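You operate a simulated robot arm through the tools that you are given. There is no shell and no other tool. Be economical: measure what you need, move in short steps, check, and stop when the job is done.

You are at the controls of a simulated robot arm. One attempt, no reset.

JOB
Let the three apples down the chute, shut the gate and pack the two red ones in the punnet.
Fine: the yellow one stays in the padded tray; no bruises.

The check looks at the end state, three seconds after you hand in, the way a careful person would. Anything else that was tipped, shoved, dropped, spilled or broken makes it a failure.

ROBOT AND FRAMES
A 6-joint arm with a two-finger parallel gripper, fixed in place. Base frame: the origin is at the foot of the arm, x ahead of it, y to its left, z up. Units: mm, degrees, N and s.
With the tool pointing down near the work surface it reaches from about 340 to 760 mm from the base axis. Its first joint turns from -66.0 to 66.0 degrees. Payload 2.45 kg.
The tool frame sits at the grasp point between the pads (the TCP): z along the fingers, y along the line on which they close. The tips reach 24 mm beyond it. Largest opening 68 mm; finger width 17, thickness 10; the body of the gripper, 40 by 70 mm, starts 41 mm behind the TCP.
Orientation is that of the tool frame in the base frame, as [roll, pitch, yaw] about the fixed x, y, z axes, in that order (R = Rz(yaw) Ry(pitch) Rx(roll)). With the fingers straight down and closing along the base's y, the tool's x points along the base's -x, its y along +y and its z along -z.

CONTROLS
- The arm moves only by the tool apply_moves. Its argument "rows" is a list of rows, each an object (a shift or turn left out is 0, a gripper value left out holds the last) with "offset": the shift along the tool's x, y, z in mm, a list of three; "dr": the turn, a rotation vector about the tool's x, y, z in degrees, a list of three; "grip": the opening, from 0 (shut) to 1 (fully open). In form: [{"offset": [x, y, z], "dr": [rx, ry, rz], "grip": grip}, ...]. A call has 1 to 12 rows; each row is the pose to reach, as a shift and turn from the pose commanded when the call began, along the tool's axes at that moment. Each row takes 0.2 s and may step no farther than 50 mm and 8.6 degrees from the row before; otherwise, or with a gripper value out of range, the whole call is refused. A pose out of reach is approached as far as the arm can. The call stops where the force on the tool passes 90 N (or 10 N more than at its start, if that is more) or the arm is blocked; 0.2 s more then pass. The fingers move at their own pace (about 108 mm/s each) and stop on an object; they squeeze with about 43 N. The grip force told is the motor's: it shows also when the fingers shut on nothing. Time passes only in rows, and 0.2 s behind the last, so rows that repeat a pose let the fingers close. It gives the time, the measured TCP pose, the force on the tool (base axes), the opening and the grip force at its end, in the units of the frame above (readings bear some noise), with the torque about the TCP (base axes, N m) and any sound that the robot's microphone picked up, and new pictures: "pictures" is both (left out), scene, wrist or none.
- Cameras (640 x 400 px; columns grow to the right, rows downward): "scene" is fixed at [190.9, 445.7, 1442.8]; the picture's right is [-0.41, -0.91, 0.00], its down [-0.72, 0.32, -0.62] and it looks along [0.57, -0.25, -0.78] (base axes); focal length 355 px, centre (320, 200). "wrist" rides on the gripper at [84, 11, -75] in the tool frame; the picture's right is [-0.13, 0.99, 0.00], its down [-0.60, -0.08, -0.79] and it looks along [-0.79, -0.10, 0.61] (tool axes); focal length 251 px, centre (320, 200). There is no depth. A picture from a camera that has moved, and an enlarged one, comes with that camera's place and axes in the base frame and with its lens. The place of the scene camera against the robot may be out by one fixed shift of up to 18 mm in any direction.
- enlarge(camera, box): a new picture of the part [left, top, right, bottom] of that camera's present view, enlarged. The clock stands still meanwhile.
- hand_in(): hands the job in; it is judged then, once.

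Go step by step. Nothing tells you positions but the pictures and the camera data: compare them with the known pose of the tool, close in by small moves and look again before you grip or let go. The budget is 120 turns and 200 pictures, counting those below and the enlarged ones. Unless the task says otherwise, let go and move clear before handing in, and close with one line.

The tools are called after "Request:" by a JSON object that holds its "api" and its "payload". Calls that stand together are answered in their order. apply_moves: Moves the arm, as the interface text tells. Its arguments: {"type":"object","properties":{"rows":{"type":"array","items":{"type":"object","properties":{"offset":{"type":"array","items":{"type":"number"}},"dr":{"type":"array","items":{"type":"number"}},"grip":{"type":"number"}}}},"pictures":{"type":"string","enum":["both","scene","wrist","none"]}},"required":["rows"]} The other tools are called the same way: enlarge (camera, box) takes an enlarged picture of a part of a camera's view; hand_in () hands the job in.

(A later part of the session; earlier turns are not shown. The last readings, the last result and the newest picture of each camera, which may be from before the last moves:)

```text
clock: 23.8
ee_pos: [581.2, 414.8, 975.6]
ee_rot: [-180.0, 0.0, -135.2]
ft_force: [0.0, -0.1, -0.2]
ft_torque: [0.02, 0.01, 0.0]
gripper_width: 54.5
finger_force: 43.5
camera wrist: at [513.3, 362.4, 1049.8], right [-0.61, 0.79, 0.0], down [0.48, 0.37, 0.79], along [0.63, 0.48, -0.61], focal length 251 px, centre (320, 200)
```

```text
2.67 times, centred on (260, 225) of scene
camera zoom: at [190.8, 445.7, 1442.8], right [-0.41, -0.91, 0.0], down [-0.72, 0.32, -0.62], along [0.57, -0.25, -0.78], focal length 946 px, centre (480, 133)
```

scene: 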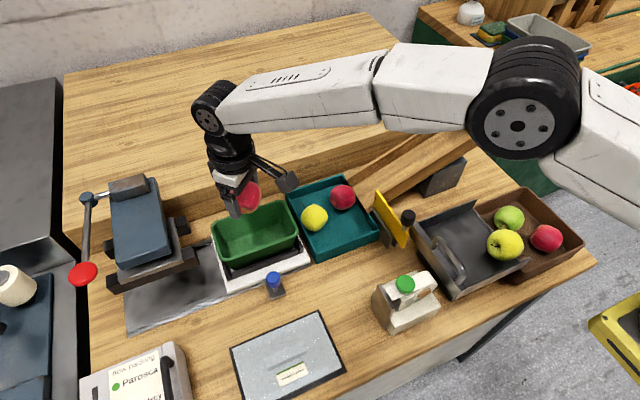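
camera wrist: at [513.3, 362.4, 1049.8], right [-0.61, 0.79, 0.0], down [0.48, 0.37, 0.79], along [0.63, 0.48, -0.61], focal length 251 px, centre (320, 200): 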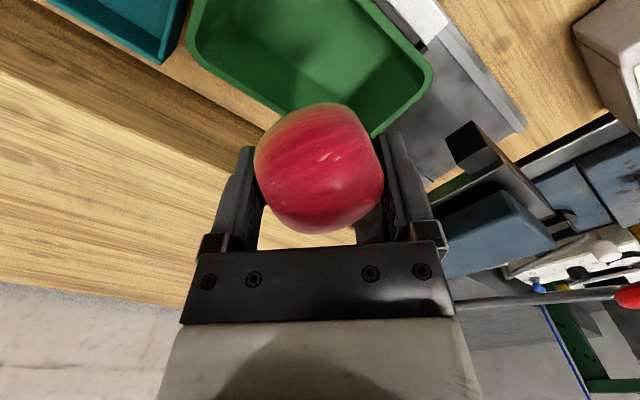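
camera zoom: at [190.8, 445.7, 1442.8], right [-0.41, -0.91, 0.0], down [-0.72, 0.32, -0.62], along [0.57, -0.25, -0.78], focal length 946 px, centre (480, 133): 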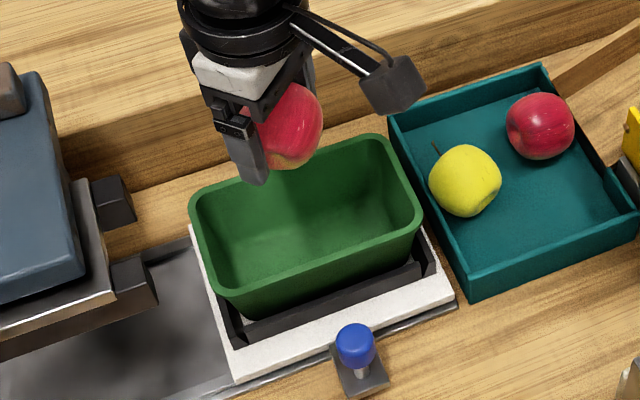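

The punnet's floor is at z≈812, about 58 × 110 mm, with the rim at 863. Two 55 mm apples fit end to end. I'll bring the first apple over the -y half, at y≈393, just above the rim.

Request:
{"api": "apply_moves", "payload": {"rows": [{"offset": [14.5, -15.2, 10], "dr": [0, 0, 5]}, {"offset": [14.5, -15.2, 40], "dr": [0, 0, 5]}, {"offset": [14.5, -15.2, 71], "dr": [0, 0, 5]}, {"offset": [14.5, -15.2, 71], "dr": [0, 0, 5]}]}}

Request:
{"api": "enlarge", "payload": {"camera": "wrist", "box": [180, 0, 500, 200]}}

Request:
{"api": "enlarge", "payload": {"camera": "scene", "box": [190, 150, 330, 300]}}

```text
clock: 24.8
ee_pos: [581.3, 391.7, 903.3]
ee_rot: [-179.9, 0.1, -140.0]
ft_force: [0.1, 0.4, -0.9]
ft_torque: [0.0, 0.02, 0.05]
gripper_width: 54.5
finger_force: 43.1
camera wrist: at [510.3, 346.0, 977.6], right [-0.54, 0.84, 0.0], down [0.51, 0.33, 0.79], along [0.67, 0.43, -0.61], focal length 251 px, centre (320, 200)
```

scene: 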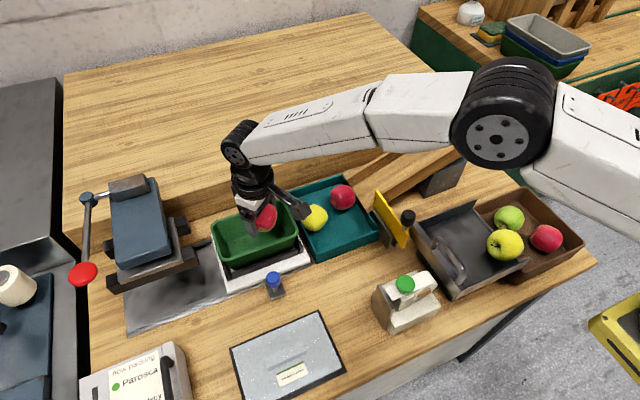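
wrist: 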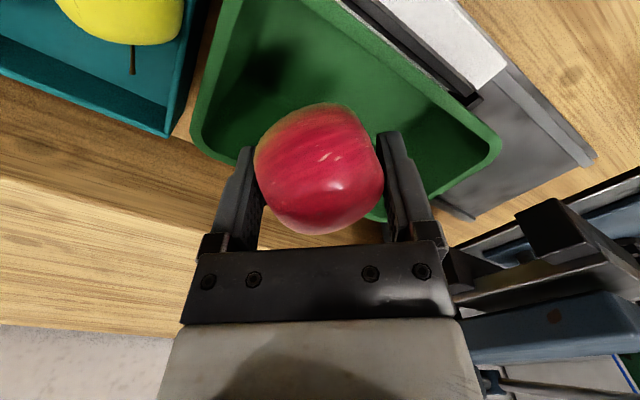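

```text
2.00 times, centred on (340, 100) of wrist
camera zoom: at [510.3, 346.0, 977.6], right [-0.54, 0.84, 0.0], down [0.51, 0.33, 0.79], along [0.67, 0.43, -0.61], focal length 503 px, centre (280, 400)
```

zoom: 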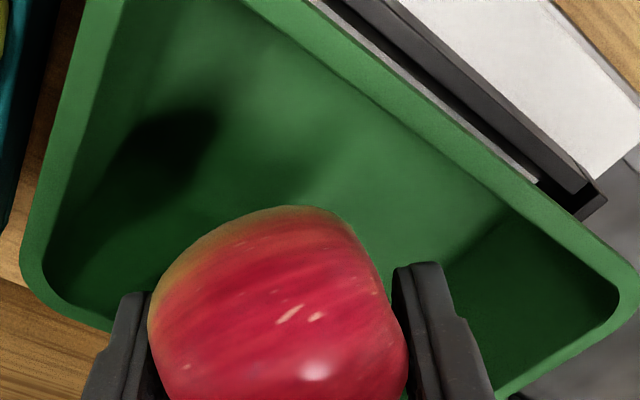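

```text
2.67 times, centred on (260, 225) of scene
camera zoom: at [190.9, 445.7, 1442.8], right [-0.41, -0.91, 0.0], down [-0.72, 0.32, -0.62], along [0.57, -0.25, -0.78], focal length 946 px, centre (480, 133)
```

zoom: 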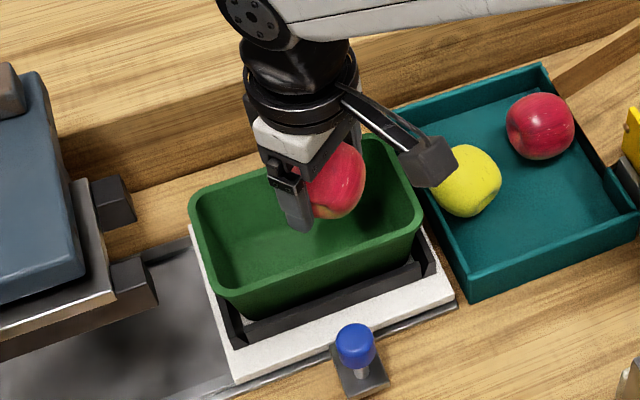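

The geometry is confirmed: the inner rim spans x 540–628 and y 340–484. I'll lower the first apple in carefully.

Request:
{"api": "apply_moves", "payload": {"rows": [{"offset": [-1, 0, 12]}, {"offset": [-1, 0, 24]}, {"offset": [-1, 0, 35]}, {"offset": [-1, 0, 43]}, {"offset": [-1, 0, 48]}, {"offset": [-1, 0, 48]}], "pictures": "wrist"}}

Request:
{"api": "enlarge", "payload": {"camera": "scene", "box": [190, 150, 330, 300]}}

```text
clock: 26.2
ee_pos: [583.5, 393.2, 858.5]
ee_rot: [-180.0, -0.1, -140.0]
ft_force: [0.6, -0.1, -0.4]
ft_torque: [-0.02, -0.02, 0.02]
gripper_width: 54.2
finger_force: 43.2
camera wrist: at [511.3, 346.9, 931.9], right [-0.54, 0.84, 0.0], down [0.51, 0.33, 0.79], along [0.67, 0.43, -0.61], focal length 251 px, centre (320, 200)
```

wrist: 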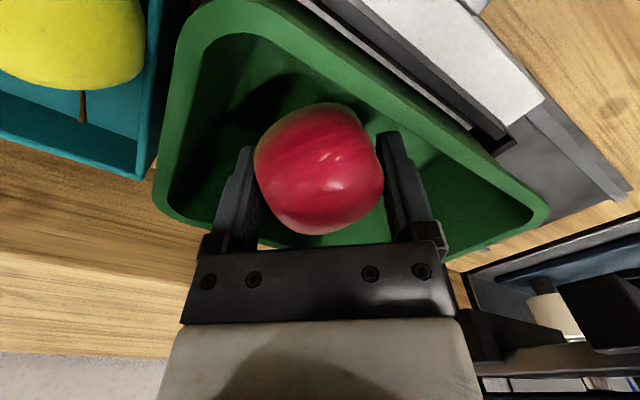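

```text
2.67 times, centred on (260, 225) of scene
camera zoom: at [190.9, 445.7, 1442.8], right [-0.41, -0.91, 0.0], down [-0.72, 0.32, -0.62], along [0.57, -0.25, -0.78], focal length 946 px, centre (480, 133)
```

zoom: 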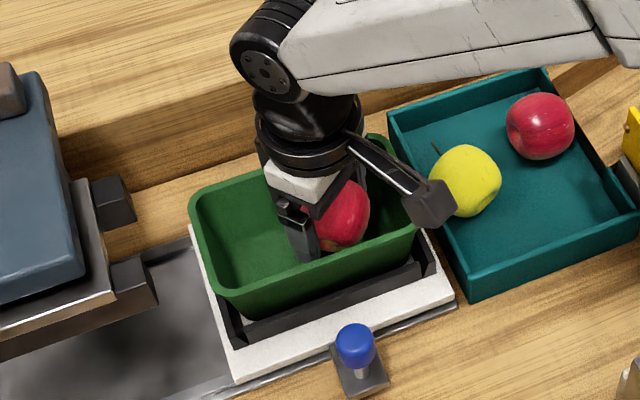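

Request:
{"api": "apply_moves", "payload": {"rows": [{"offset": [0, 0, 3]}, {"offset": [0, 0, 6]}, {"offset": [0, 0, 6]}], "pictures": "none"}}

Request:
{"api": "apply_moves", "payload": {"rows": [{"offset": [0, 0, 2]}, {"offset": [0, 0, 4]}, {"offset": [0, 0, 4]}], "pictures": "none"}}

```text
clock: 27.0
ee_pos: [583.4, 391.9, 850.3]
ee_rot: [180.0, 0.0, -140.0]
ft_force: [0.5, -0.6, -0.4]
ft_torque: [-0.01, -0.02, -0.03]
gripper_width: 54.6
finger_force: 42.7
```

```text
clock: 27.8
ee_pos: [582.6, 392.4, 847.6]
ee_rot: [179.9, 0.0, -140.0]
ft_force: [0.1, 0.6, -1.0]
ft_torque: [0.0, -0.03, 0.0]
gripper_width: 54.7
finger_force: 33.8
```

Request:
{"api": "apply_moves", "payload": {"rows": [{"offset": [0, 0, 2]}, {"offset": [0, 0, 2]}], "pictures": "none"}}

Request:
{"api": "apply_moves", "payload": {"rows": [{"offset": [0, 0, 2]}, {"offset": [0, 0, 2]}], "pictures": "wrist"}}

Request:
{"api": "enlarge", "payload": {"camera": "scene", "box": [200, 180, 310, 280]}}

```text
clock: 28.4
ee_pos: [583.5, 392.4, 844.2]
ee_rot: [180.0, 0.1, -140.0]
ft_force: [-0.4, 0.3, -1.7]
ft_torque: [0.01, 0.0, 0.02]
gripper_width: 54.7
finger_force: 5.9
```

```text
clock: 29.0
ee_pos: [582.2, 392.7, 843.8]
ee_rot: [180.0, 0.0, -140.0]
ft_force: [0.0, -0.3, -0.8]
ft_torque: [0.01, 0.02, 0.0]
gripper_width: 54.5
finger_force: 0.7
camera wrist: at [511.3, 347.3, 917.7], right [-0.54, 0.84, 0.0], down [0.51, 0.33, 0.79], along [0.67, 0.43, -0.61], focal length 251 px, centre (320, 200)
```

wrist: 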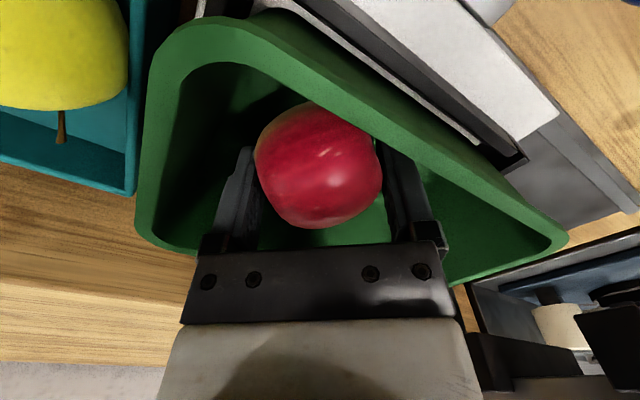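

```text
4.00 times, centred on (255, 230) of scene
camera zoom: at [190.9, 445.7, 1442.8], right [-0.41, -0.91, 0.0], down [-0.72, 0.32, -0.62], along [0.57, -0.25, -0.78], focal length 1419 px, centre (580, 80)
```

zoom: 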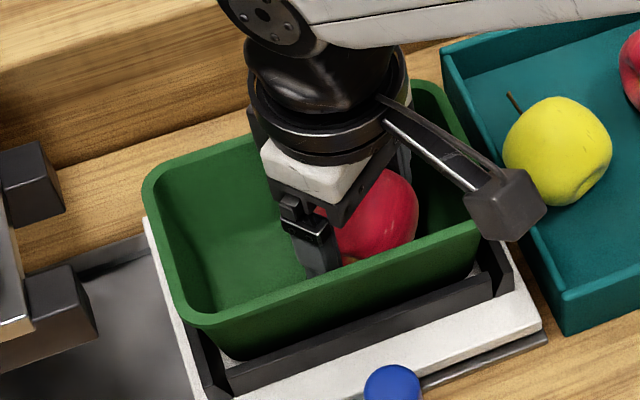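

Grip force fell off near the bottom, so the finger outsides are likely close to the tapered walls with the apple at the floor. I'll open by a hair and see whether the apple settles.

Request:
{"api": "apply_moves", "payload": {"rows": [{"offset": [0, 0, 0], "grip": 0.83}, {"offset": [0, 0, 0], "grip": 0.83}], "pictures": "wrist"}}

```text
clock: 29.6
ee_pos: [582.3, 392.7, 843.3]
ee_rot: [-179.9, 0.0, -140.0]
ft_force: [-0.2, 0.1, 0.3]
ft_torque: [0.02, 0.0, -0.02]
gripper_width: 56.4
finger_force: 0.3
camera wrist: at [511.3, 347.3, 917.8], right [-0.54, 0.84, 0.0], down [0.51, 0.33, 0.79], along [0.67, 0.43, -0.61], focal length 251 px, centre (320, 200)
```

wrist: 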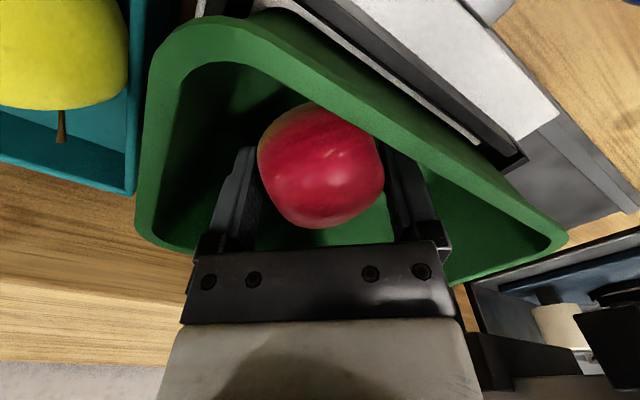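

The apple is resting free on the punnet floor. I'll open slightly more and rise.

Request:
{"api": "apply_moves", "payload": {"rows": [{"offset": [0, 0, -3], "grip": 0.87}, {"offset": [0, 0, -10], "grip": 0.9}, {"offset": [0, 0, -25], "grip": 0.95}, {"offset": [0, 0, -50], "grip": 1.0}, {"offset": [0, 0, -90]}, {"offset": [0, 0, -130]}, {"offset": [0, 0, -130]}]}}

Request:
{"api": "enlarge", "payload": {"camera": "wrist", "box": [200, 0, 520, 200]}}

Request:
{"api": "enlarge", "payload": {"camera": "scene", "box": [200, 160, 420, 300]}}

```text
clock: 31.2
ee_pos: [581.9, 393.3, 973.5]
ee_rot: [179.9, -0.1, -140.0]
ft_force: [0.5, 0.5, -0.5]
ft_torque: [-0.03, 0.0, -0.01]
gripper_width: 67.9
finger_force: 0.1
camera wrist: at [510.7, 347.7, 1047.7], right [-0.54, 0.84, 0.0], down [0.51, 0.33, 0.79], along [0.67, 0.43, -0.61], focal length 251 px, centre (320, 200)
```

scene: 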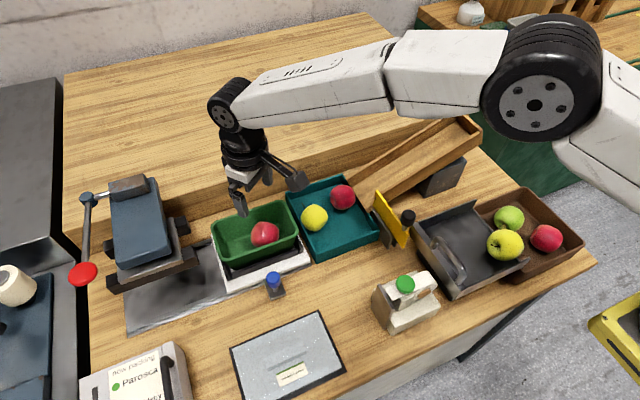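
wrist: 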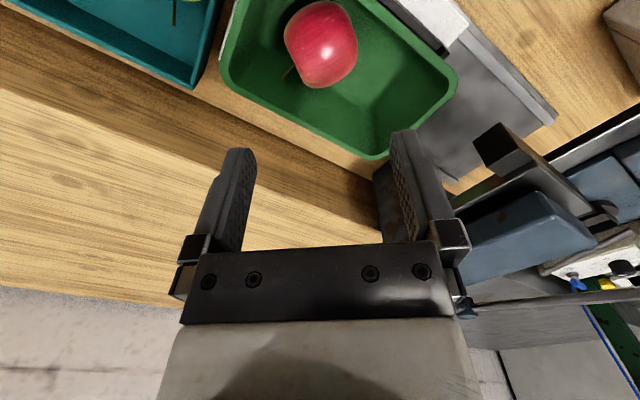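

```text
2.00 times, centred on (360, 100) of wrist
camera zoom: at [510.7, 347.7, 1047.7], right [-0.54, 0.84, 0.0], down [0.51, 0.33, 0.79], along [0.67, 0.43, -0.61], focal length 503 px, centre (240, 400)
```

zoom: 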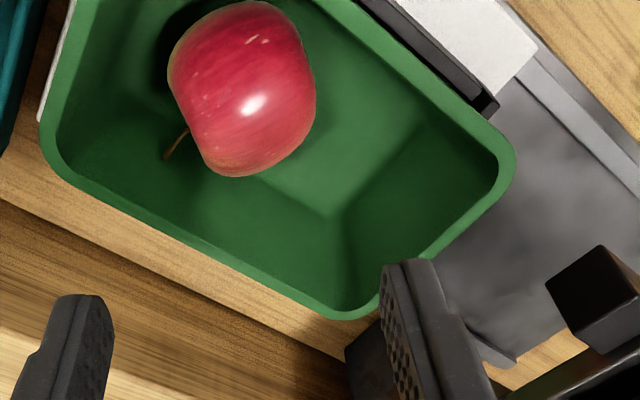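

```text
2.86 times, centred on (310, 230) of scene
camera zoom: at [190.9, 445.7, 1442.8], right [-0.41, -0.91, 0.0], down [-0.72, 0.32, -0.62], along [0.57, -0.25, -0.78], focal length 1013 px, centre (349, 114)
```

zoom: 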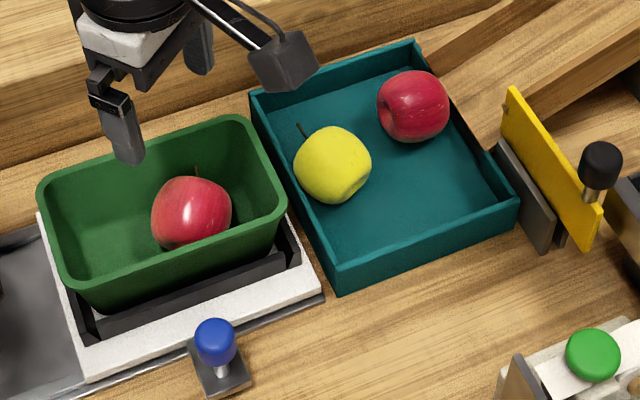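

First apple is at (578, 392). I'll nudge it about 8 mm toward the -y end with closed fingertips, so the second one has enough room.

Request:
{"api": "apply_moves", "payload": {"rows": [{"offset": [-14, 19, 0], "grip": 0.0}, {"offset": [-28.6, 38, 0], "grip": 0.0}, {"offset": [-28.6, 38, 30]}, {"offset": [-28.6, 38, 70]}, {"offset": [-28.6, 38, 100]}, {"offset": [-28.6, 38, 122]}, {"offset": [-28.6, 38, 122]}], "pictures": "both"}}

```text
clock: 32.8
ee_pos: [580.3, 440.0, 853.0]
ee_rot: [180.0, -0.1, -140.0]
ft_force: [-0.7, -0.5, 0.1]
ft_torque: [-0.03, 0.03, 0.0]
gripper_width: 0.0
finger_force: 24.0
camera wrist: at [508.4, 394.3, 927.0], right [-0.54, 0.84, 0.0], down [0.51, 0.33, 0.79], along [0.67, 0.43, -0.61], focal length 251 px, centre (320, 200)
```

scene: 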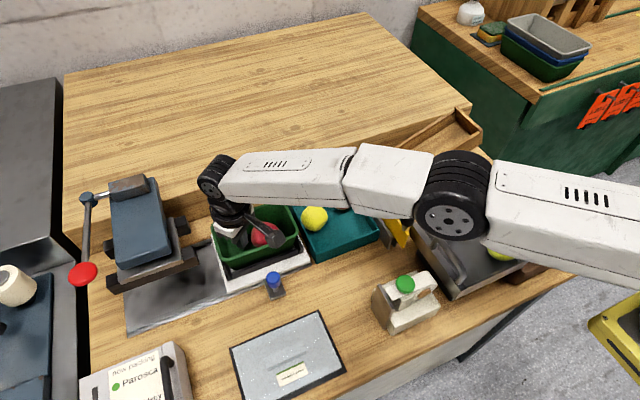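
wrist: 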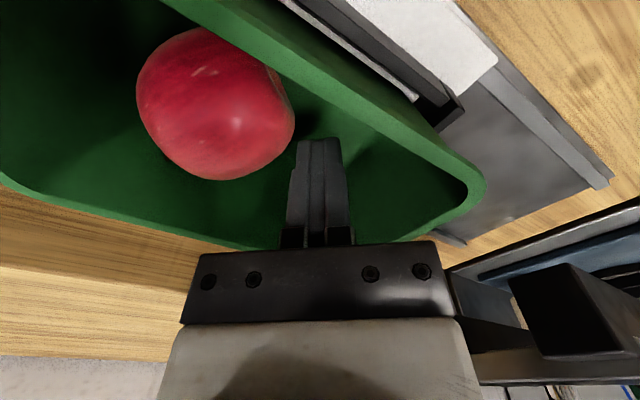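

Request:
{"api": "apply_moves", "payload": {"rows": [{"offset": [2.5, -3, 0]}, {"offset": [5, -6, 0]}, {"offset": [7.5, -9, 0]}, {"offset": [9.5, -11.3, 0]}, {"offset": [11, -13, 0]}, {"offset": [11, -13, 0]}], "pictures": "wrist"}}

```text
clock: 34.2
ee_pos: [580.6, 423.3, 851.6]
ee_rot: [179.9, 0.0, -140.0]
ft_force: [-0.4, 0.3, 0.5]
ft_torque: [-0.04, 0.02, 0.0]
gripper_width: 0.0
finger_force: 23.9
camera wrist: at [509.4, 378.0, 926.1], right [-0.54, 0.84, 0.0], down [0.51, 0.33, 0.79], along [0.67, 0.43, -0.61], focal length 251 px, centre (320, 200)
```

wrist: 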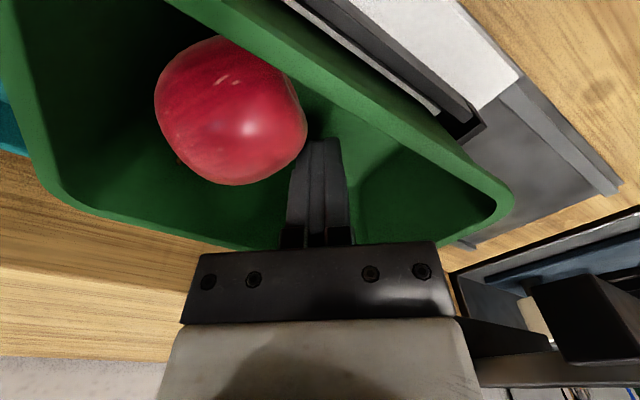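

The apple moved to y≈380. I'll rise and go back to look at the tray for the second red.

Request:
{"api": "apply_moves", "payload": {"rows": [{"offset": [-3, 4, 0]}, {"offset": [-3, 4, -30]}, {"offset": [-3, 4, -75]}, {"offset": [-3, 4, -120], "grip": 0.5}, {"offset": [20, -23, -150], "grip": 1.0}, {"offset": [45, -52, -170], "grip": 1.0}, {"offset": [70, -81, -170], "grip": 1.0}, {"offset": [95, -110, -170], "grip": 1.0}, {"offset": [95, -110, -170], "grip": 1.0}]}}

Request:
{"api": "enlarge", "payload": {"camera": "scene", "box": [190, 150, 430, 300]}}

```text
clock: 36.2
ee_pos: [580.0, 276.8, 1021.4]
ee_rot: [180.0, 0.0, -140.0]
ft_force: [-0.3, -0.7, 0.1]
ft_torque: [-0.02, -0.02, -0.04]
gripper_width: 68.0
finger_force: 0.0
camera wrist: at [508.4, 232.3, 1096.5], right [-0.54, 0.84, 0.0], down [0.51, 0.33, 0.79], along [0.67, 0.43, -0.61], focal length 251 px, centre (320, 200)
```

scene: 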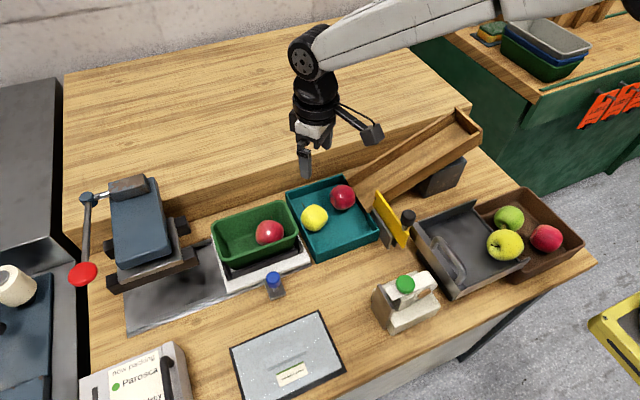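
wrist: 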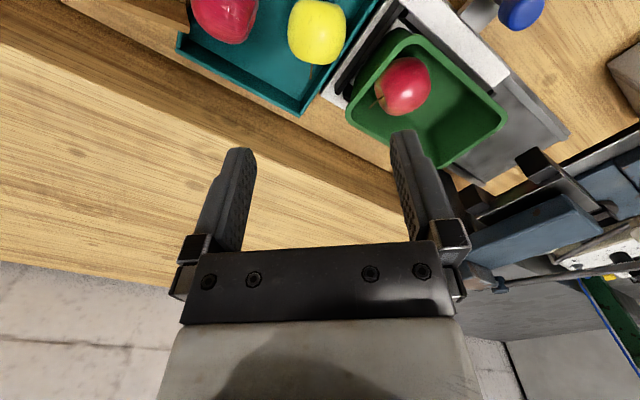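

```text
2.67 times, centred on (310, 225) of scene
camera zoom: at [190.9, 445.6, 1442.8], right [-0.41, -0.91, 0.0], down [-0.72, 0.32, -0.62], along [0.57, -0.25, -0.78], focal length 946 px, centre (347, 133)
```

zoom: 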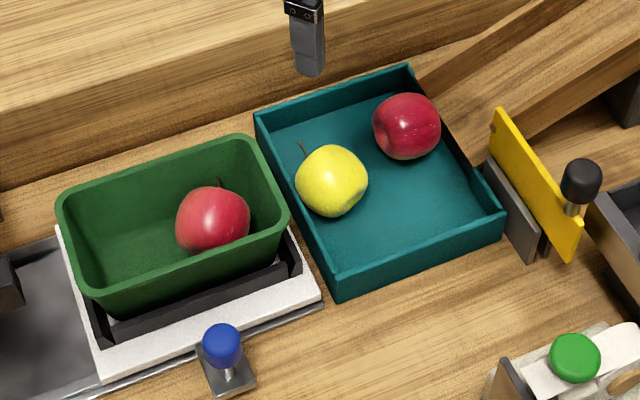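

The second red is near (622, 202) and the yellow near (587, 279). I'll turn back and take a closer look above the red one.

Request:
{"api": "apply_moves", "payload": {"rows": [{"offset": [3, -14, 7], "dr": [0, 0, -8.4]}, {"offset": [6, -28, 14], "dr": [0, 0, -16.8]}, {"offset": [9, -42, 21], "dr": [0, 0, -25.2]}, {"offset": [12, -56, 28], "dr": [0, 0, -33.6]}, {"offset": [15, -70, 34], "dr": [0, 0, -42]}, {"offset": [17.6, -83, 40], "dr": [0, 0, -50]}, {"offset": [17.6, -83, 40], "dr": [0, 0, -50]}], "pictures": "wrist"}}

Request:
{"api": "enlarge", "payload": {"camera": "wrist", "box": [180, 0, 420, 150]}}

Request:
{"api": "enlarge", "payload": {"camera": "scene", "box": [300, 160, 400, 230]}}

```text
clock: 37.8
ee_pos: [616.8, 204.1, 983.3]
ee_rot: [-179.9, 0.0, -89.9]
ft_force: [0.4, -0.8, 0.4]
ft_torque: [0.01, -0.01, -0.01]
gripper_width: 68.0
finger_force: 0.1
camera wrist: at [606.6, 119.0, 1056.7], right [-0.99, 0.13, 0.0], down [0.08, 0.6, 0.79], along [0.1, 0.79, -0.61], focal length 251 px, centre (320, 200)
```

wrist: 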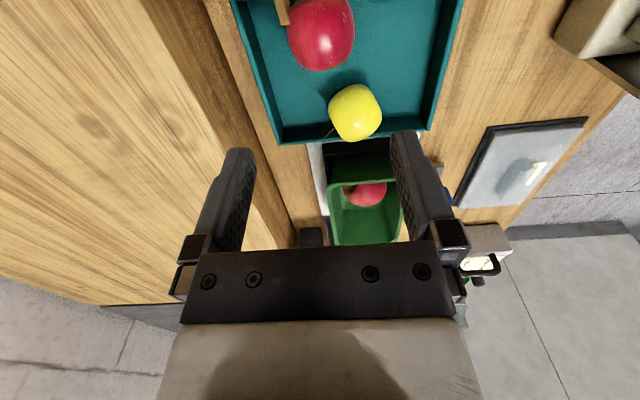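

```text
2.67 times, centred on (300, 75) of wrist
camera zoom: at [606.6, 119.0, 1056.7], right [-0.99, 0.13, 0.0], down [0.08, 0.6, 0.79], along [0.1, 0.79, -0.61], focal length 670 px, centre (373, 533)
```

zoom: 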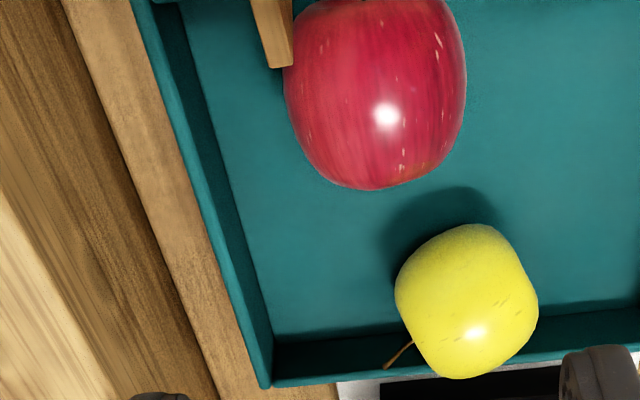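

```text
5.71 times, centred on (350, 195) of scene
camera zoom: at [190.9, 445.6, 1442.8], right [-0.41, -0.91, 0.0], down [-0.72, 0.32, -0.62], along [0.57, -0.25, -0.78], focal length 2027 px, centre (149, 229)
```

zoom: 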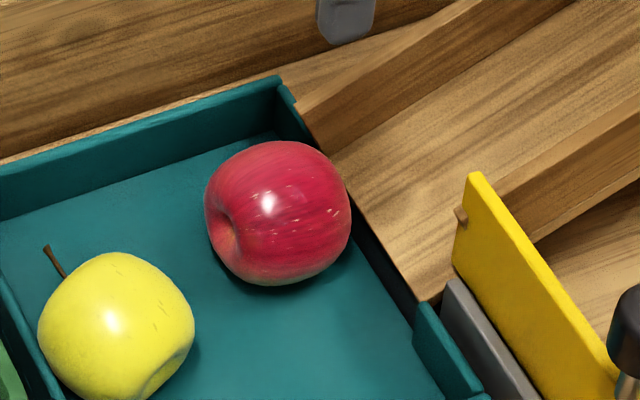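

The second red is near (618, 201, 823). An x-direction grip clears the chute wall end and the tray wall. I'll lower most of the way and recheck.

Request:
{"api": "apply_moves", "payload": {"rows": [{"offset": [2, -1, 35]}, {"offset": [2, -1, 70]}, {"offset": [2, -1, 98]}, {"offset": [2, -1, 98]}], "pictures": "wrist"}}

Request:
{"api": "enlarge", "payload": {"camera": "scene", "box": [300, 150, 400, 230]}}

```text
clock: 38.8
ee_pos: [619.5, 199.3, 882.7]
ee_rot: [180.0, -0.1, -90.0]
ft_force: [0.2, 0.8, 0.0]
ft_torque: [0.04, 0.03, -0.01]
gripper_width: 68.0
finger_force: 0.0
camera wrist: at [608.6, 115.9, 957.8], right [-0.99, 0.13, 0.0], down [0.08, 0.6, 0.79], along [0.1, 0.79, -0.61], focal length 251 px, centre (320, 200)
```

wrist: 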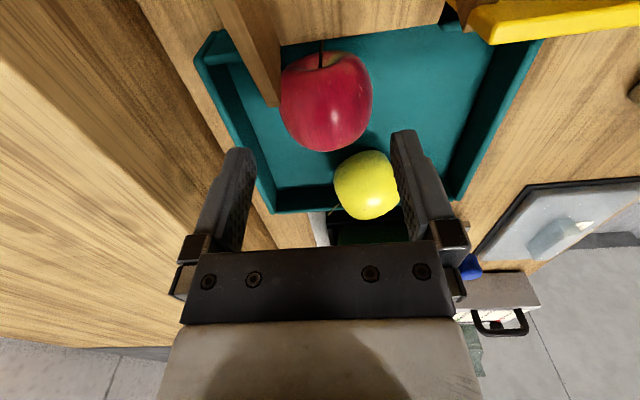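

```text
5.00 times, centred on (350, 190) of scene
camera zoom: at [190.9, 445.7, 1442.8], right [-0.41, -0.91, 0.0], down [-0.72, 0.32, -0.62], along [0.57, -0.25, -0.78], focal length 1774 px, centre (170, 250)
```

zoom: 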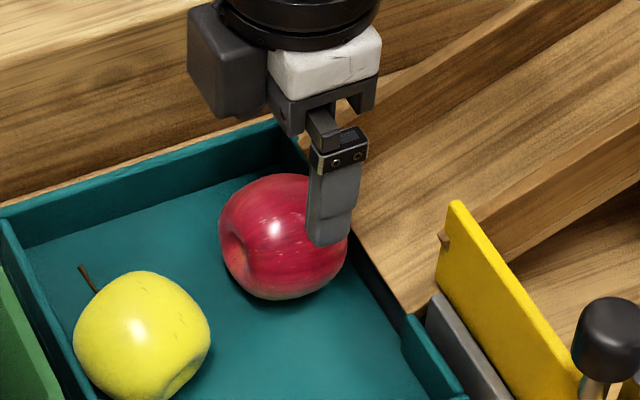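

Refined centre: (616, 199). I'll shift 3 mm and lower around it.

Request:
{"api": "apply_moves", "payload": {"rows": [{"offset": [0, 2.5, 12]}, {"offset": [0, 2.5, 30]}, {"offset": [0, 2.5, 46]}, {"offset": [0, 2.5, 57]}, {"offset": [0, 2.5, 57]}], "pictures": "wrist"}}

Request:
{"api": "enlarge", "payload": {"camera": "scene", "box": [300, 150, 420, 230]}}

```text
clock: 40.0
ee_pos: [617.3, 199.7, 825.7]
ee_rot: [-179.9, 0.0, -90.1]
ft_force: [0.3, 0.4, 0.4]
ft_torque: [0.01, 0.01, 0.04]
gripper_width: 67.9
finger_force: 0.1
camera wrist: at [606.7, 115.5, 901.1], right [-0.99, 0.13, 0.0], down [0.08, 0.6, 0.79], along [0.1, 0.79, -0.61], focal length 251 px, centre (320, 200)
```

wrist: 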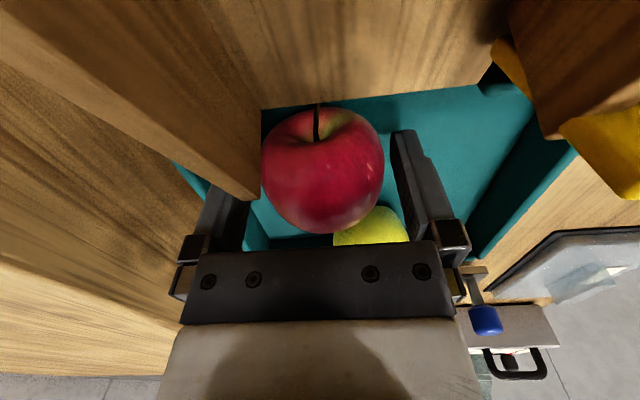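

```text
5.00 times, centred on (360, 190) of scene
camera zoom: at [190.9, 445.7, 1442.8], right [-0.41, -0.91, 0.0], down [-0.72, 0.32, -0.62], along [0.57, -0.25, -0.78], focal length 1774 px, centre (120, 250)
```

zoom: 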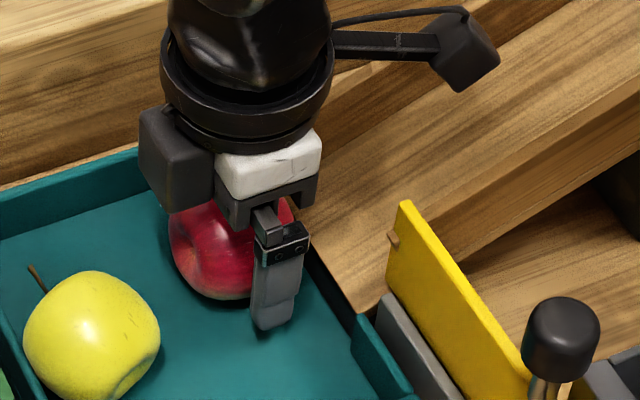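

Request:
{"api": "apply_moves", "payload": {"rows": [{"offset": [2.5, 1, 0]}, {"offset": [2.5, 1, 0], "grip": 0.86}, {"offset": [2.5, 1, 0], "grip": 0.79}, {"offset": [2.5, 1, 0], "grip": 0.79}, {"offset": [2.5, 1, 0], "grip": 0.79}], "pictures": "none"}}

```text
clock: 41.2
ee_pos: [616.2, 195.9, 827.4]
ee_rot: [180.0, 0.0, -90.0]
ft_force: [-0.3, -1.0, -0.9]
ft_torque: [-0.01, -0.02, -0.01]
gripper_width: 55.2
finger_force: 19.4
```

Request:
{"api": "apply_moves", "payload": {"rows": [{"offset": [0, 0, 0], "grip": 0.77}, {"offset": [0, 0, 0], "grip": 0.77}, {"offset": [0, 0, -4]}, {"offset": [0, 0, -10]}, {"offset": [0, 0, -20]}, {"offset": [0, 0, -35]}, {"offset": [0, 0, -35]}], "pictures": "wrist"}}

```text
clock: 42.8
ee_pos: [616.0, 197.3, 861.9]
ee_rot: [180.0, 0.1, -90.0]
ft_force: [-0.7, 4.7, -0.5]
ft_torque: [0.08, 0.03, 0.08]
gripper_width: 54.7
finger_force: 42.7
camera wrist: at [604.6, 113.8, 936.0], right [-0.99, 0.13, 0.0], down [0.08, 0.6, 0.79], along [0.1, 0.79, -0.61], focal length 251 px, centre (320, 200)
```

wrist: 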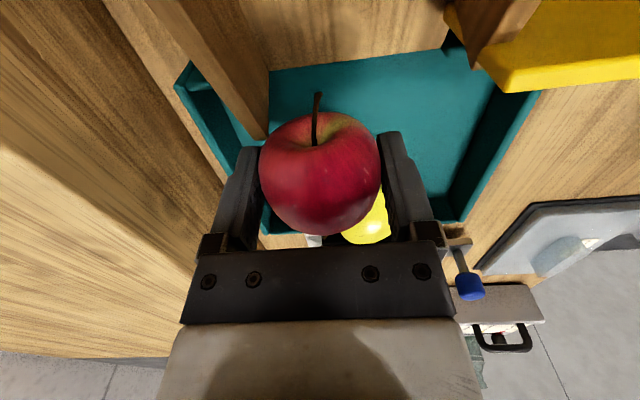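

Held. A slight +y force hints it brushes the chute lip, so I'll ease 6 mm toward +y and continue up.

Request:
{"api": "apply_moves", "payload": {"rows": [{"offset": [-4, 0, -2]}, {"offset": [-8, 0, -15]}, {"offset": [-8, 0, -40]}, {"offset": [-8, 0, -75]}, {"offset": [-8, 0, -115]}, {"offset": [-8, 0, -115]}]}}

```text
clock: 44.2
ee_pos: [615.7, 206.4, 974.8]
ee_rot: [-179.9, -0.1, -90.0]
ft_force: [0.0, 0.4, -1.0]
ft_torque: [0.0, -0.01, 0.0]
gripper_width: 54.5
finger_force: 43.0
camera wrist: at [603.9, 123.6, 1049.4], right [-0.99, 0.13, 0.0], down [0.08, 0.6, 0.79], along [0.1, 0.79, -0.61], focal length 251 px, centre (320, 200)
```

scene: 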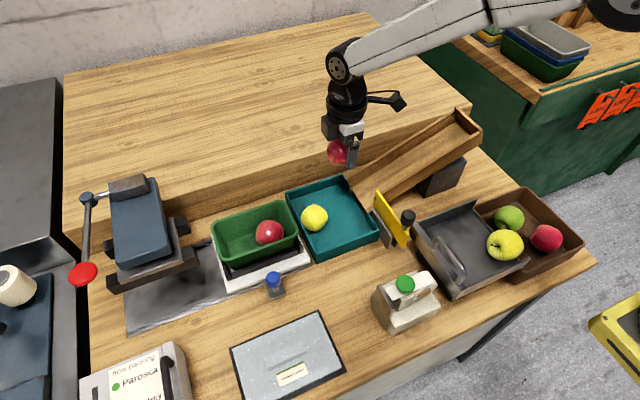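
wrist: 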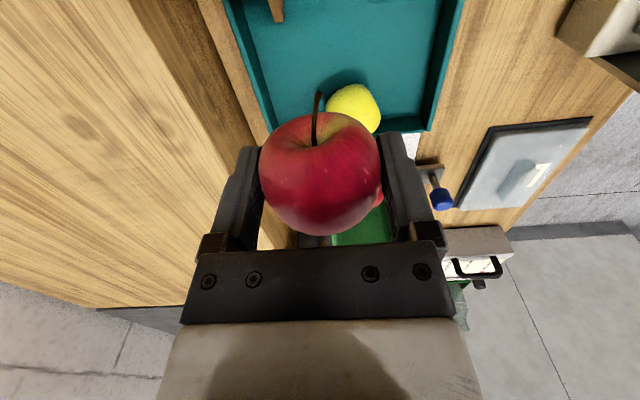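

The second red is lifted cleanly. I'll carry it over the free half of the punnet, about (583, 438), at yaw -135.

Request:
{"api": "apply_moves", "payload": {"rows": [{"offset": [-35, 5, 0], "dr": [0, 0, 7]}, {"offset": [-75, 10, 0], "dr": [0, 0, 14]}, {"offset": [-115, 16, 0], "dr": [0, 0, 21]}, {"offset": [-155, 22, 0], "dr": [0, 0, 28]}, {"offset": [-195, 28, 0], "dr": [0, 0, 36]}, {"offset": [-232, 33, 0], "dr": [0, 0, 44]}, {"offset": [-232, 33, 30], "dr": [0, 0, 45]}, {"offset": [-232, 33, 65], "dr": [0, 0, 45]}, {"offset": [-232, 33, 65], "dr": [0, 0, 45]}]}}

Request:
{"api": "enlarge", "payload": {"camera": "scene", "box": [190, 160, 330, 300]}}

Request:
{"api": "enlarge", "payload": {"camera": "wrist", "box": [160, 0, 480, 250]}}

```text
clock: 46.2
ee_pos: [582.8, 436.0, 911.0]
ee_rot: [180.0, -0.1, -134.9]
ft_force: [1.1, 0.4, -0.1]
ft_torque: [0.02, 0.01, 0.01]
gripper_width: 54.6
finger_force: 43.3
camera wrist: at [515.7, 385.1, 986.2], right [-0.61, 0.79, 0.0], down [0.48, 0.37, 0.79], along [0.63, 0.48, -0.61], focal length 251 px, centre (320, 200)
```

scene: 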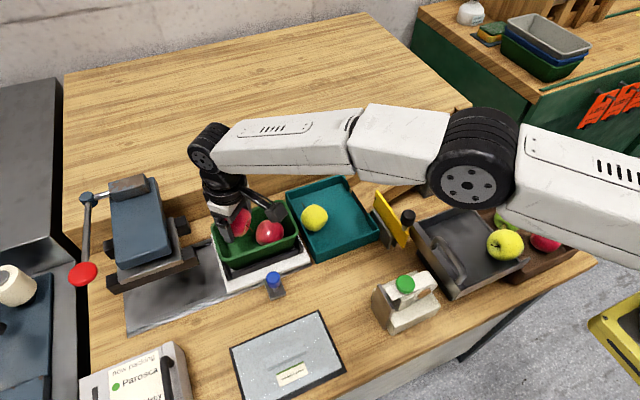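
wrist: 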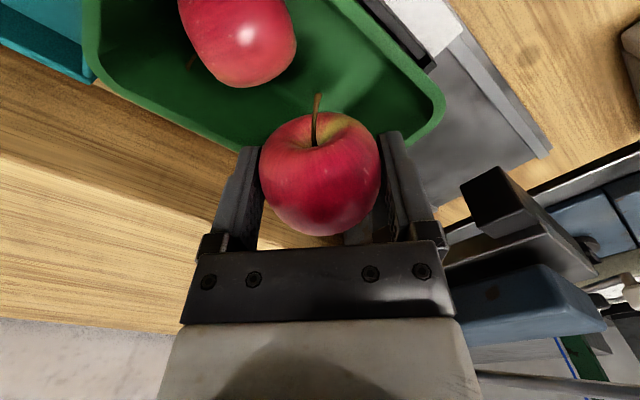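

```text
2.86 times, centred on (260, 230) of scene
camera zoom: at [190.9, 445.7, 1442.8], right [-0.41, -0.91, 0.0], down [-0.72, 0.32, -0.62], along [0.57, -0.25, -0.78], focal length 1013 px, centre (491, 114)
```

zoom: 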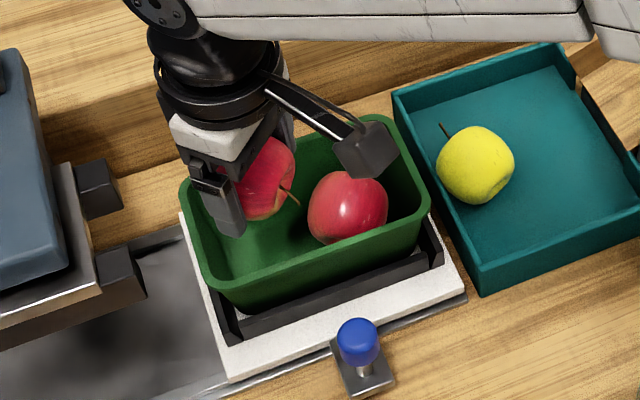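

```text
1.60 times, centred on (320, 125) of wrist
camera zoom: at [515.7, 385.1, 986.2], right [-0.61, 0.79, 0.0], down [0.48, 0.37, 0.79], along [0.63, 0.48, -0.61], focal length 402 px, centre (320, 320)
```

zoom: 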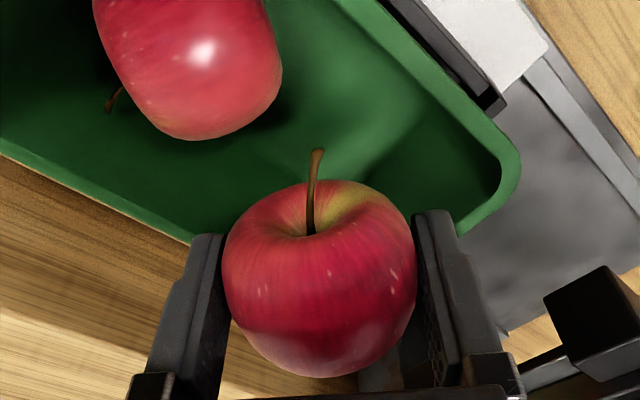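

Alignment looks good. Lowering into the free half.

Request:
{"api": "apply_moves", "payload": {"rows": [{"offset": [0, 0, 14]}, {"offset": [0, 0, 28]}, {"offset": [0, 0, 41]}, {"offset": [0, 0, 50]}, {"offset": [0, 0, 54]}, {"offset": [0, 0, 54]}], "pictures": "both"}}

Request:
{"api": "enlarge", "payload": {"camera": "scene", "box": [190, 160, 330, 300]}}

```text
clock: 47.6
ee_pos: [582.1, 437.1, 857.8]
ee_rot: [180.0, 0.0, -135.0]
ft_force: [-0.4, 0.9, -1.7]
ft_torque: [0.0, -0.03, -0.01]
gripper_width: 54.8
finger_force: 42.9
camera wrist: at [515.9, 386.6, 932.4], right [-0.61, 0.79, 0.0], down [0.48, 0.37, 0.79], along [0.63, 0.48, -0.61], focal length 251 px, centre (320, 200)
```

scene: 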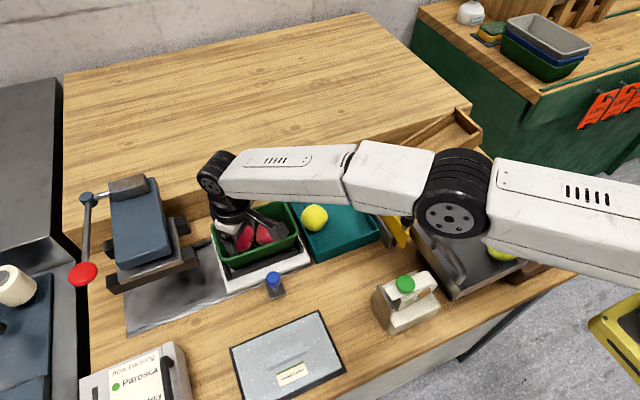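
wrist: 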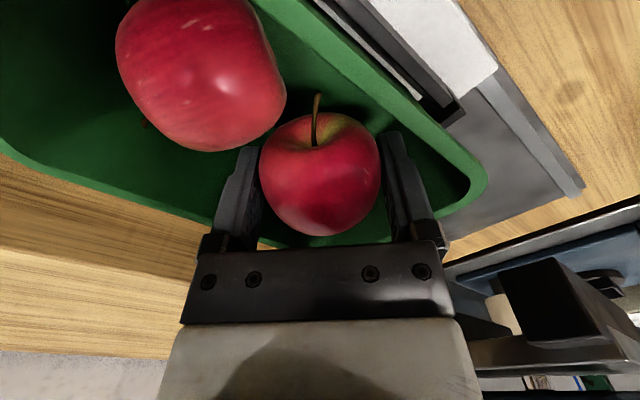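

```text
2.86 times, centred on (260, 230) of scene
camera zoom: at [190.9, 445.7, 1442.8], right [-0.41, -0.91, 0.0], down [-0.72, 0.32, -0.62], along [0.57, -0.25, -0.78], focal length 1013 px, centre (491, 114)
```

zoom: 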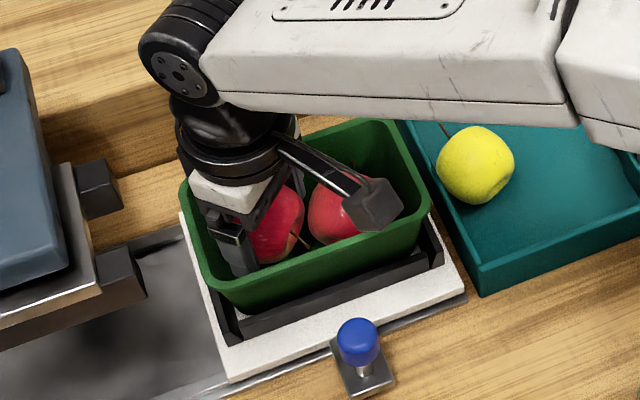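

Request:
{"api": "apply_moves", "payload": {"rows": [{"offset": [0, 0, 2.5]}, {"offset": [0, 0, 5]}, {"offset": [0, 0, 7]}, {"offset": [0, 0, 7]}], "pictures": "none"}}

Request:
{"api": "apply_moves", "payload": {"rows": [{"offset": [0, 0, 1.5]}, {"offset": [0, 0, 3]}, {"offset": [0, 0, 3]}], "pictures": "none"}}

```text
clock: 48.6
ee_pos: [582.3, 436.9, 850.4]
ee_rot: [-179.9, 0.0, -135.1]
ft_force: [0.3, -0.3, -1.0]
ft_torque: [0.0, -0.01, 0.0]
gripper_width: 54.7
finger_force: 42.9
```

```text
clock: 49.4
ee_pos: [583.2, 436.7, 849.0]
ee_rot: [180.0, -0.1, -135.0]
ft_force: [0.2, -0.3, -1.9]
ft_torque: [0.04, 0.01, -0.03]
gripper_width: 54.8
finger_force: 42.5
```

Request:
{"api": "apply_moves", "payload": {"rows": [{"offset": [0, 0, 2]}, {"offset": [0, 0, 2]}], "pictures": "none"}}

Request:
{"api": "apply_moves", "payload": {"rows": [{"offset": [0, 0, 1.5]}, {"offset": [0, 0, 1.5]}], "pictures": "wrist"}}

```text
clock: 50.0
ee_pos: [582.2, 438.2, 844.6]
ee_rot: [-180.0, 0.0, -135.1]
ft_force: [-0.2, -0.8, -1.4]
ft_torque: [0.02, -0.02, 0.03]
gripper_width: 54.7
finger_force: 43.1
```

```text
clock: 50.6
ee_pos: [583.8, 437.6, 844.5]
ee_rot: [-180.0, 0.0, -134.9]
ft_force: [-0.8, -0.2, -0.9]
ft_torque: [0.03, 0.03, 0.0]
gripper_width: 54.7
finger_force: 42.8
camera wrist: at [515.7, 386.6, 917.9], right [-0.61, 0.79, 0.0], down [0.48, 0.37, 0.79], along [0.63, 0.48, -0.61], focal length 251 px, centre (320, 200)
```

wrist: 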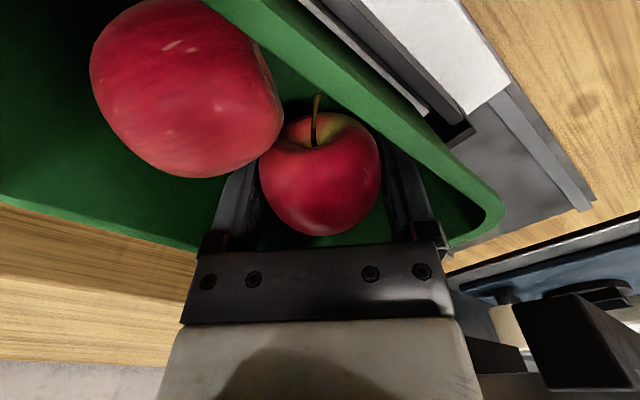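

Request:
{"api": "apply_moves", "payload": {"rows": [{"offset": [0, 0, 1]}, {"offset": [0, 0, 2]}, {"offset": [0, 0, 2]}], "pictures": "none"}}

Request:
{"api": "apply_moves", "payload": {"rows": [{"offset": [0, 0, 1]}, {"offset": [0, 0, 2]}, {"offset": [0, 0, 2]}], "pictures": "wrist"}}

```text
clock: 51.4
ee_pos: [584.0, 438.5, 841.4]
ee_rot: [179.9, 0.0, -135.1]
ft_force: [-1.4, -0.1, -0.3]
ft_torque: [-0.02, 0.01, 0.02]
gripper_width: 54.5
finger_force: 43.4
```

```text
clock: 52.2
ee_pos: [582.5, 437.1, 841.2]
ee_rot: [180.0, 0.1, -135.0]
ft_force: [-1.6, 0.2, 5.2]
ft_torque: [0.03, 0.02, -0.02]
gripper_width: 54.7
finger_force: 42.9
camera wrist: at [515.7, 386.5, 915.1], right [-0.61, 0.79, 0.0], down [0.48, 0.37, 0.79], along [0.63, 0.48, -0.61], focal length 251 px, centre (320, 200)
```

wrist: 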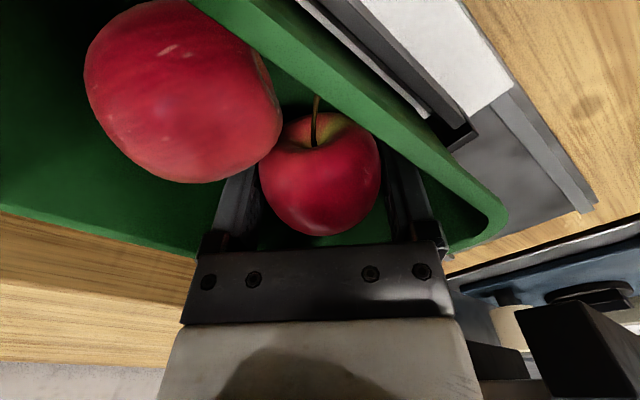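

A light 5 N upward contact: the apple is on the punnet floor. Opening slightly.

Request:
{"api": "apply_moves", "payload": {"rows": [{"offset": [0, 0, -0.5], "grip": 0.81}, {"offset": [0, 0, -0.5], "grip": 0.84}, {"offset": [0, 0, -0.5], "grip": 0.86}, {"offset": [0, 0, -0.5], "grip": 0.86}], "pictures": "wrist"}}

```text
clock: 53.2
ee_pos: [583.5, 438.4, 839.6]
ee_rot: [179.9, 0.0, -135.1]
ft_force: [-0.5, -0.9, -0.7]
ft_torque: [0.04, 0.02, 0.0]
gripper_width: 58.2
finger_force: 0.1
camera wrist: at [515.5, 386.5, 914.8], right [-0.61, 0.79, 0.0], down [0.48, 0.37, 0.79], along [0.63, 0.48, -0.61], focal length 251 px, centre (320, 200)
```

wrist: 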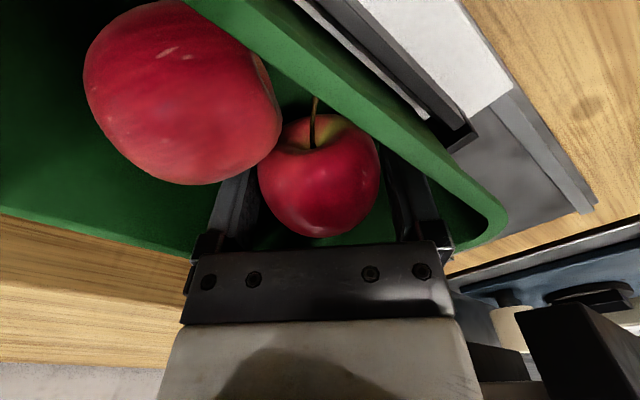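

Released freely. Rising out slowly.

Request:
{"api": "apply_moves", "payload": {"rows": [{"offset": [0, 0, -5], "grip": 0.87}, {"offset": [0, 0, -15], "grip": 0.9}, {"offset": [0, 0, -35], "grip": 0.92}, {"offset": [0, 0, -70], "grip": 0.92}, {"offset": [0, 0, -110], "grip": 0.92}, {"offset": [0, 0, -150]}, {"offset": [0, 0, -170]}, {"offset": [0, 0, -170]}]}}

Request:
{"api": "enlarge", "payload": {"camera": "scene", "box": [190, 160, 350, 300]}}

Request:
{"api": "enlarge", "payload": {"camera": "wrist", "box": [160, 0, 480, 200]}}

```text
clock: 55.0
ee_pos: [581.7, 437.8, 1010.2]
ee_rot: [180.0, 0.0, -135.0]
ft_force: [-0.9, 0.8, -0.4]
ft_torque: [0.01, -0.03, 0.0]
gripper_width: 62.7
finger_force: 0.0
camera wrist: at [515.1, 387.1, 1085.4], right [-0.61, 0.79, 0.0], down [0.48, 0.37, 0.79], along [0.63, 0.48, -0.61], focal length 251 px, centre (320, 200)
```

scene: 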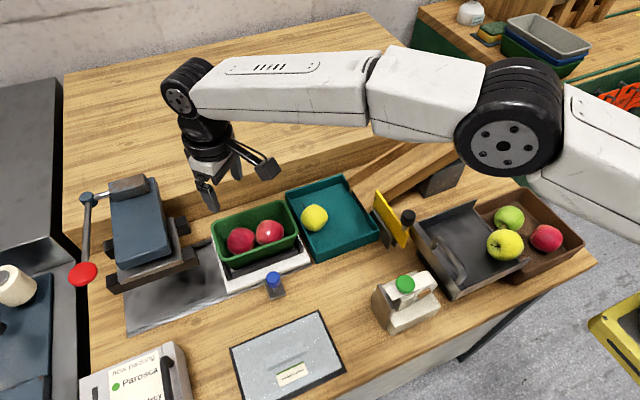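
wrist: 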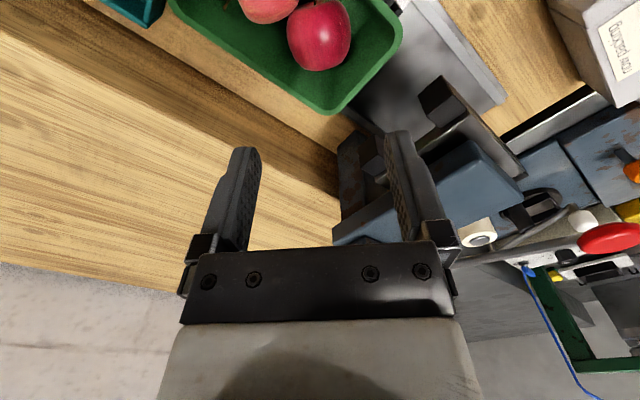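

```text
2.86 times, centred on (270, 230) of scene
camera zoom: at [190.9, 445.7, 1442.8], right [-0.41, -0.91, 0.0], down [-0.72, 0.32, -0.62], along [0.57, -0.25, -0.78], focal length 1013 px, centre (463, 114)
```

zoom: 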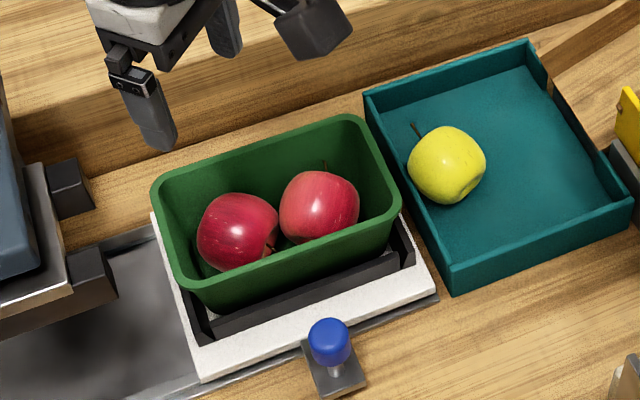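

```text
2.00 times, centred on (320, 100) of wrist
camera zoom: at [515.1, 387.1, 1085.4], right [-0.61, 0.79, 0.0], down [0.48, 0.37, 0.79], along [0.63, 0.48, -0.61], focal length 503 px, centre (320, 400)
```

zoom: 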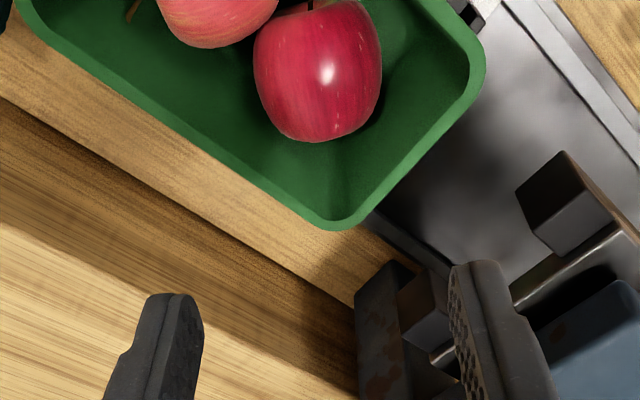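

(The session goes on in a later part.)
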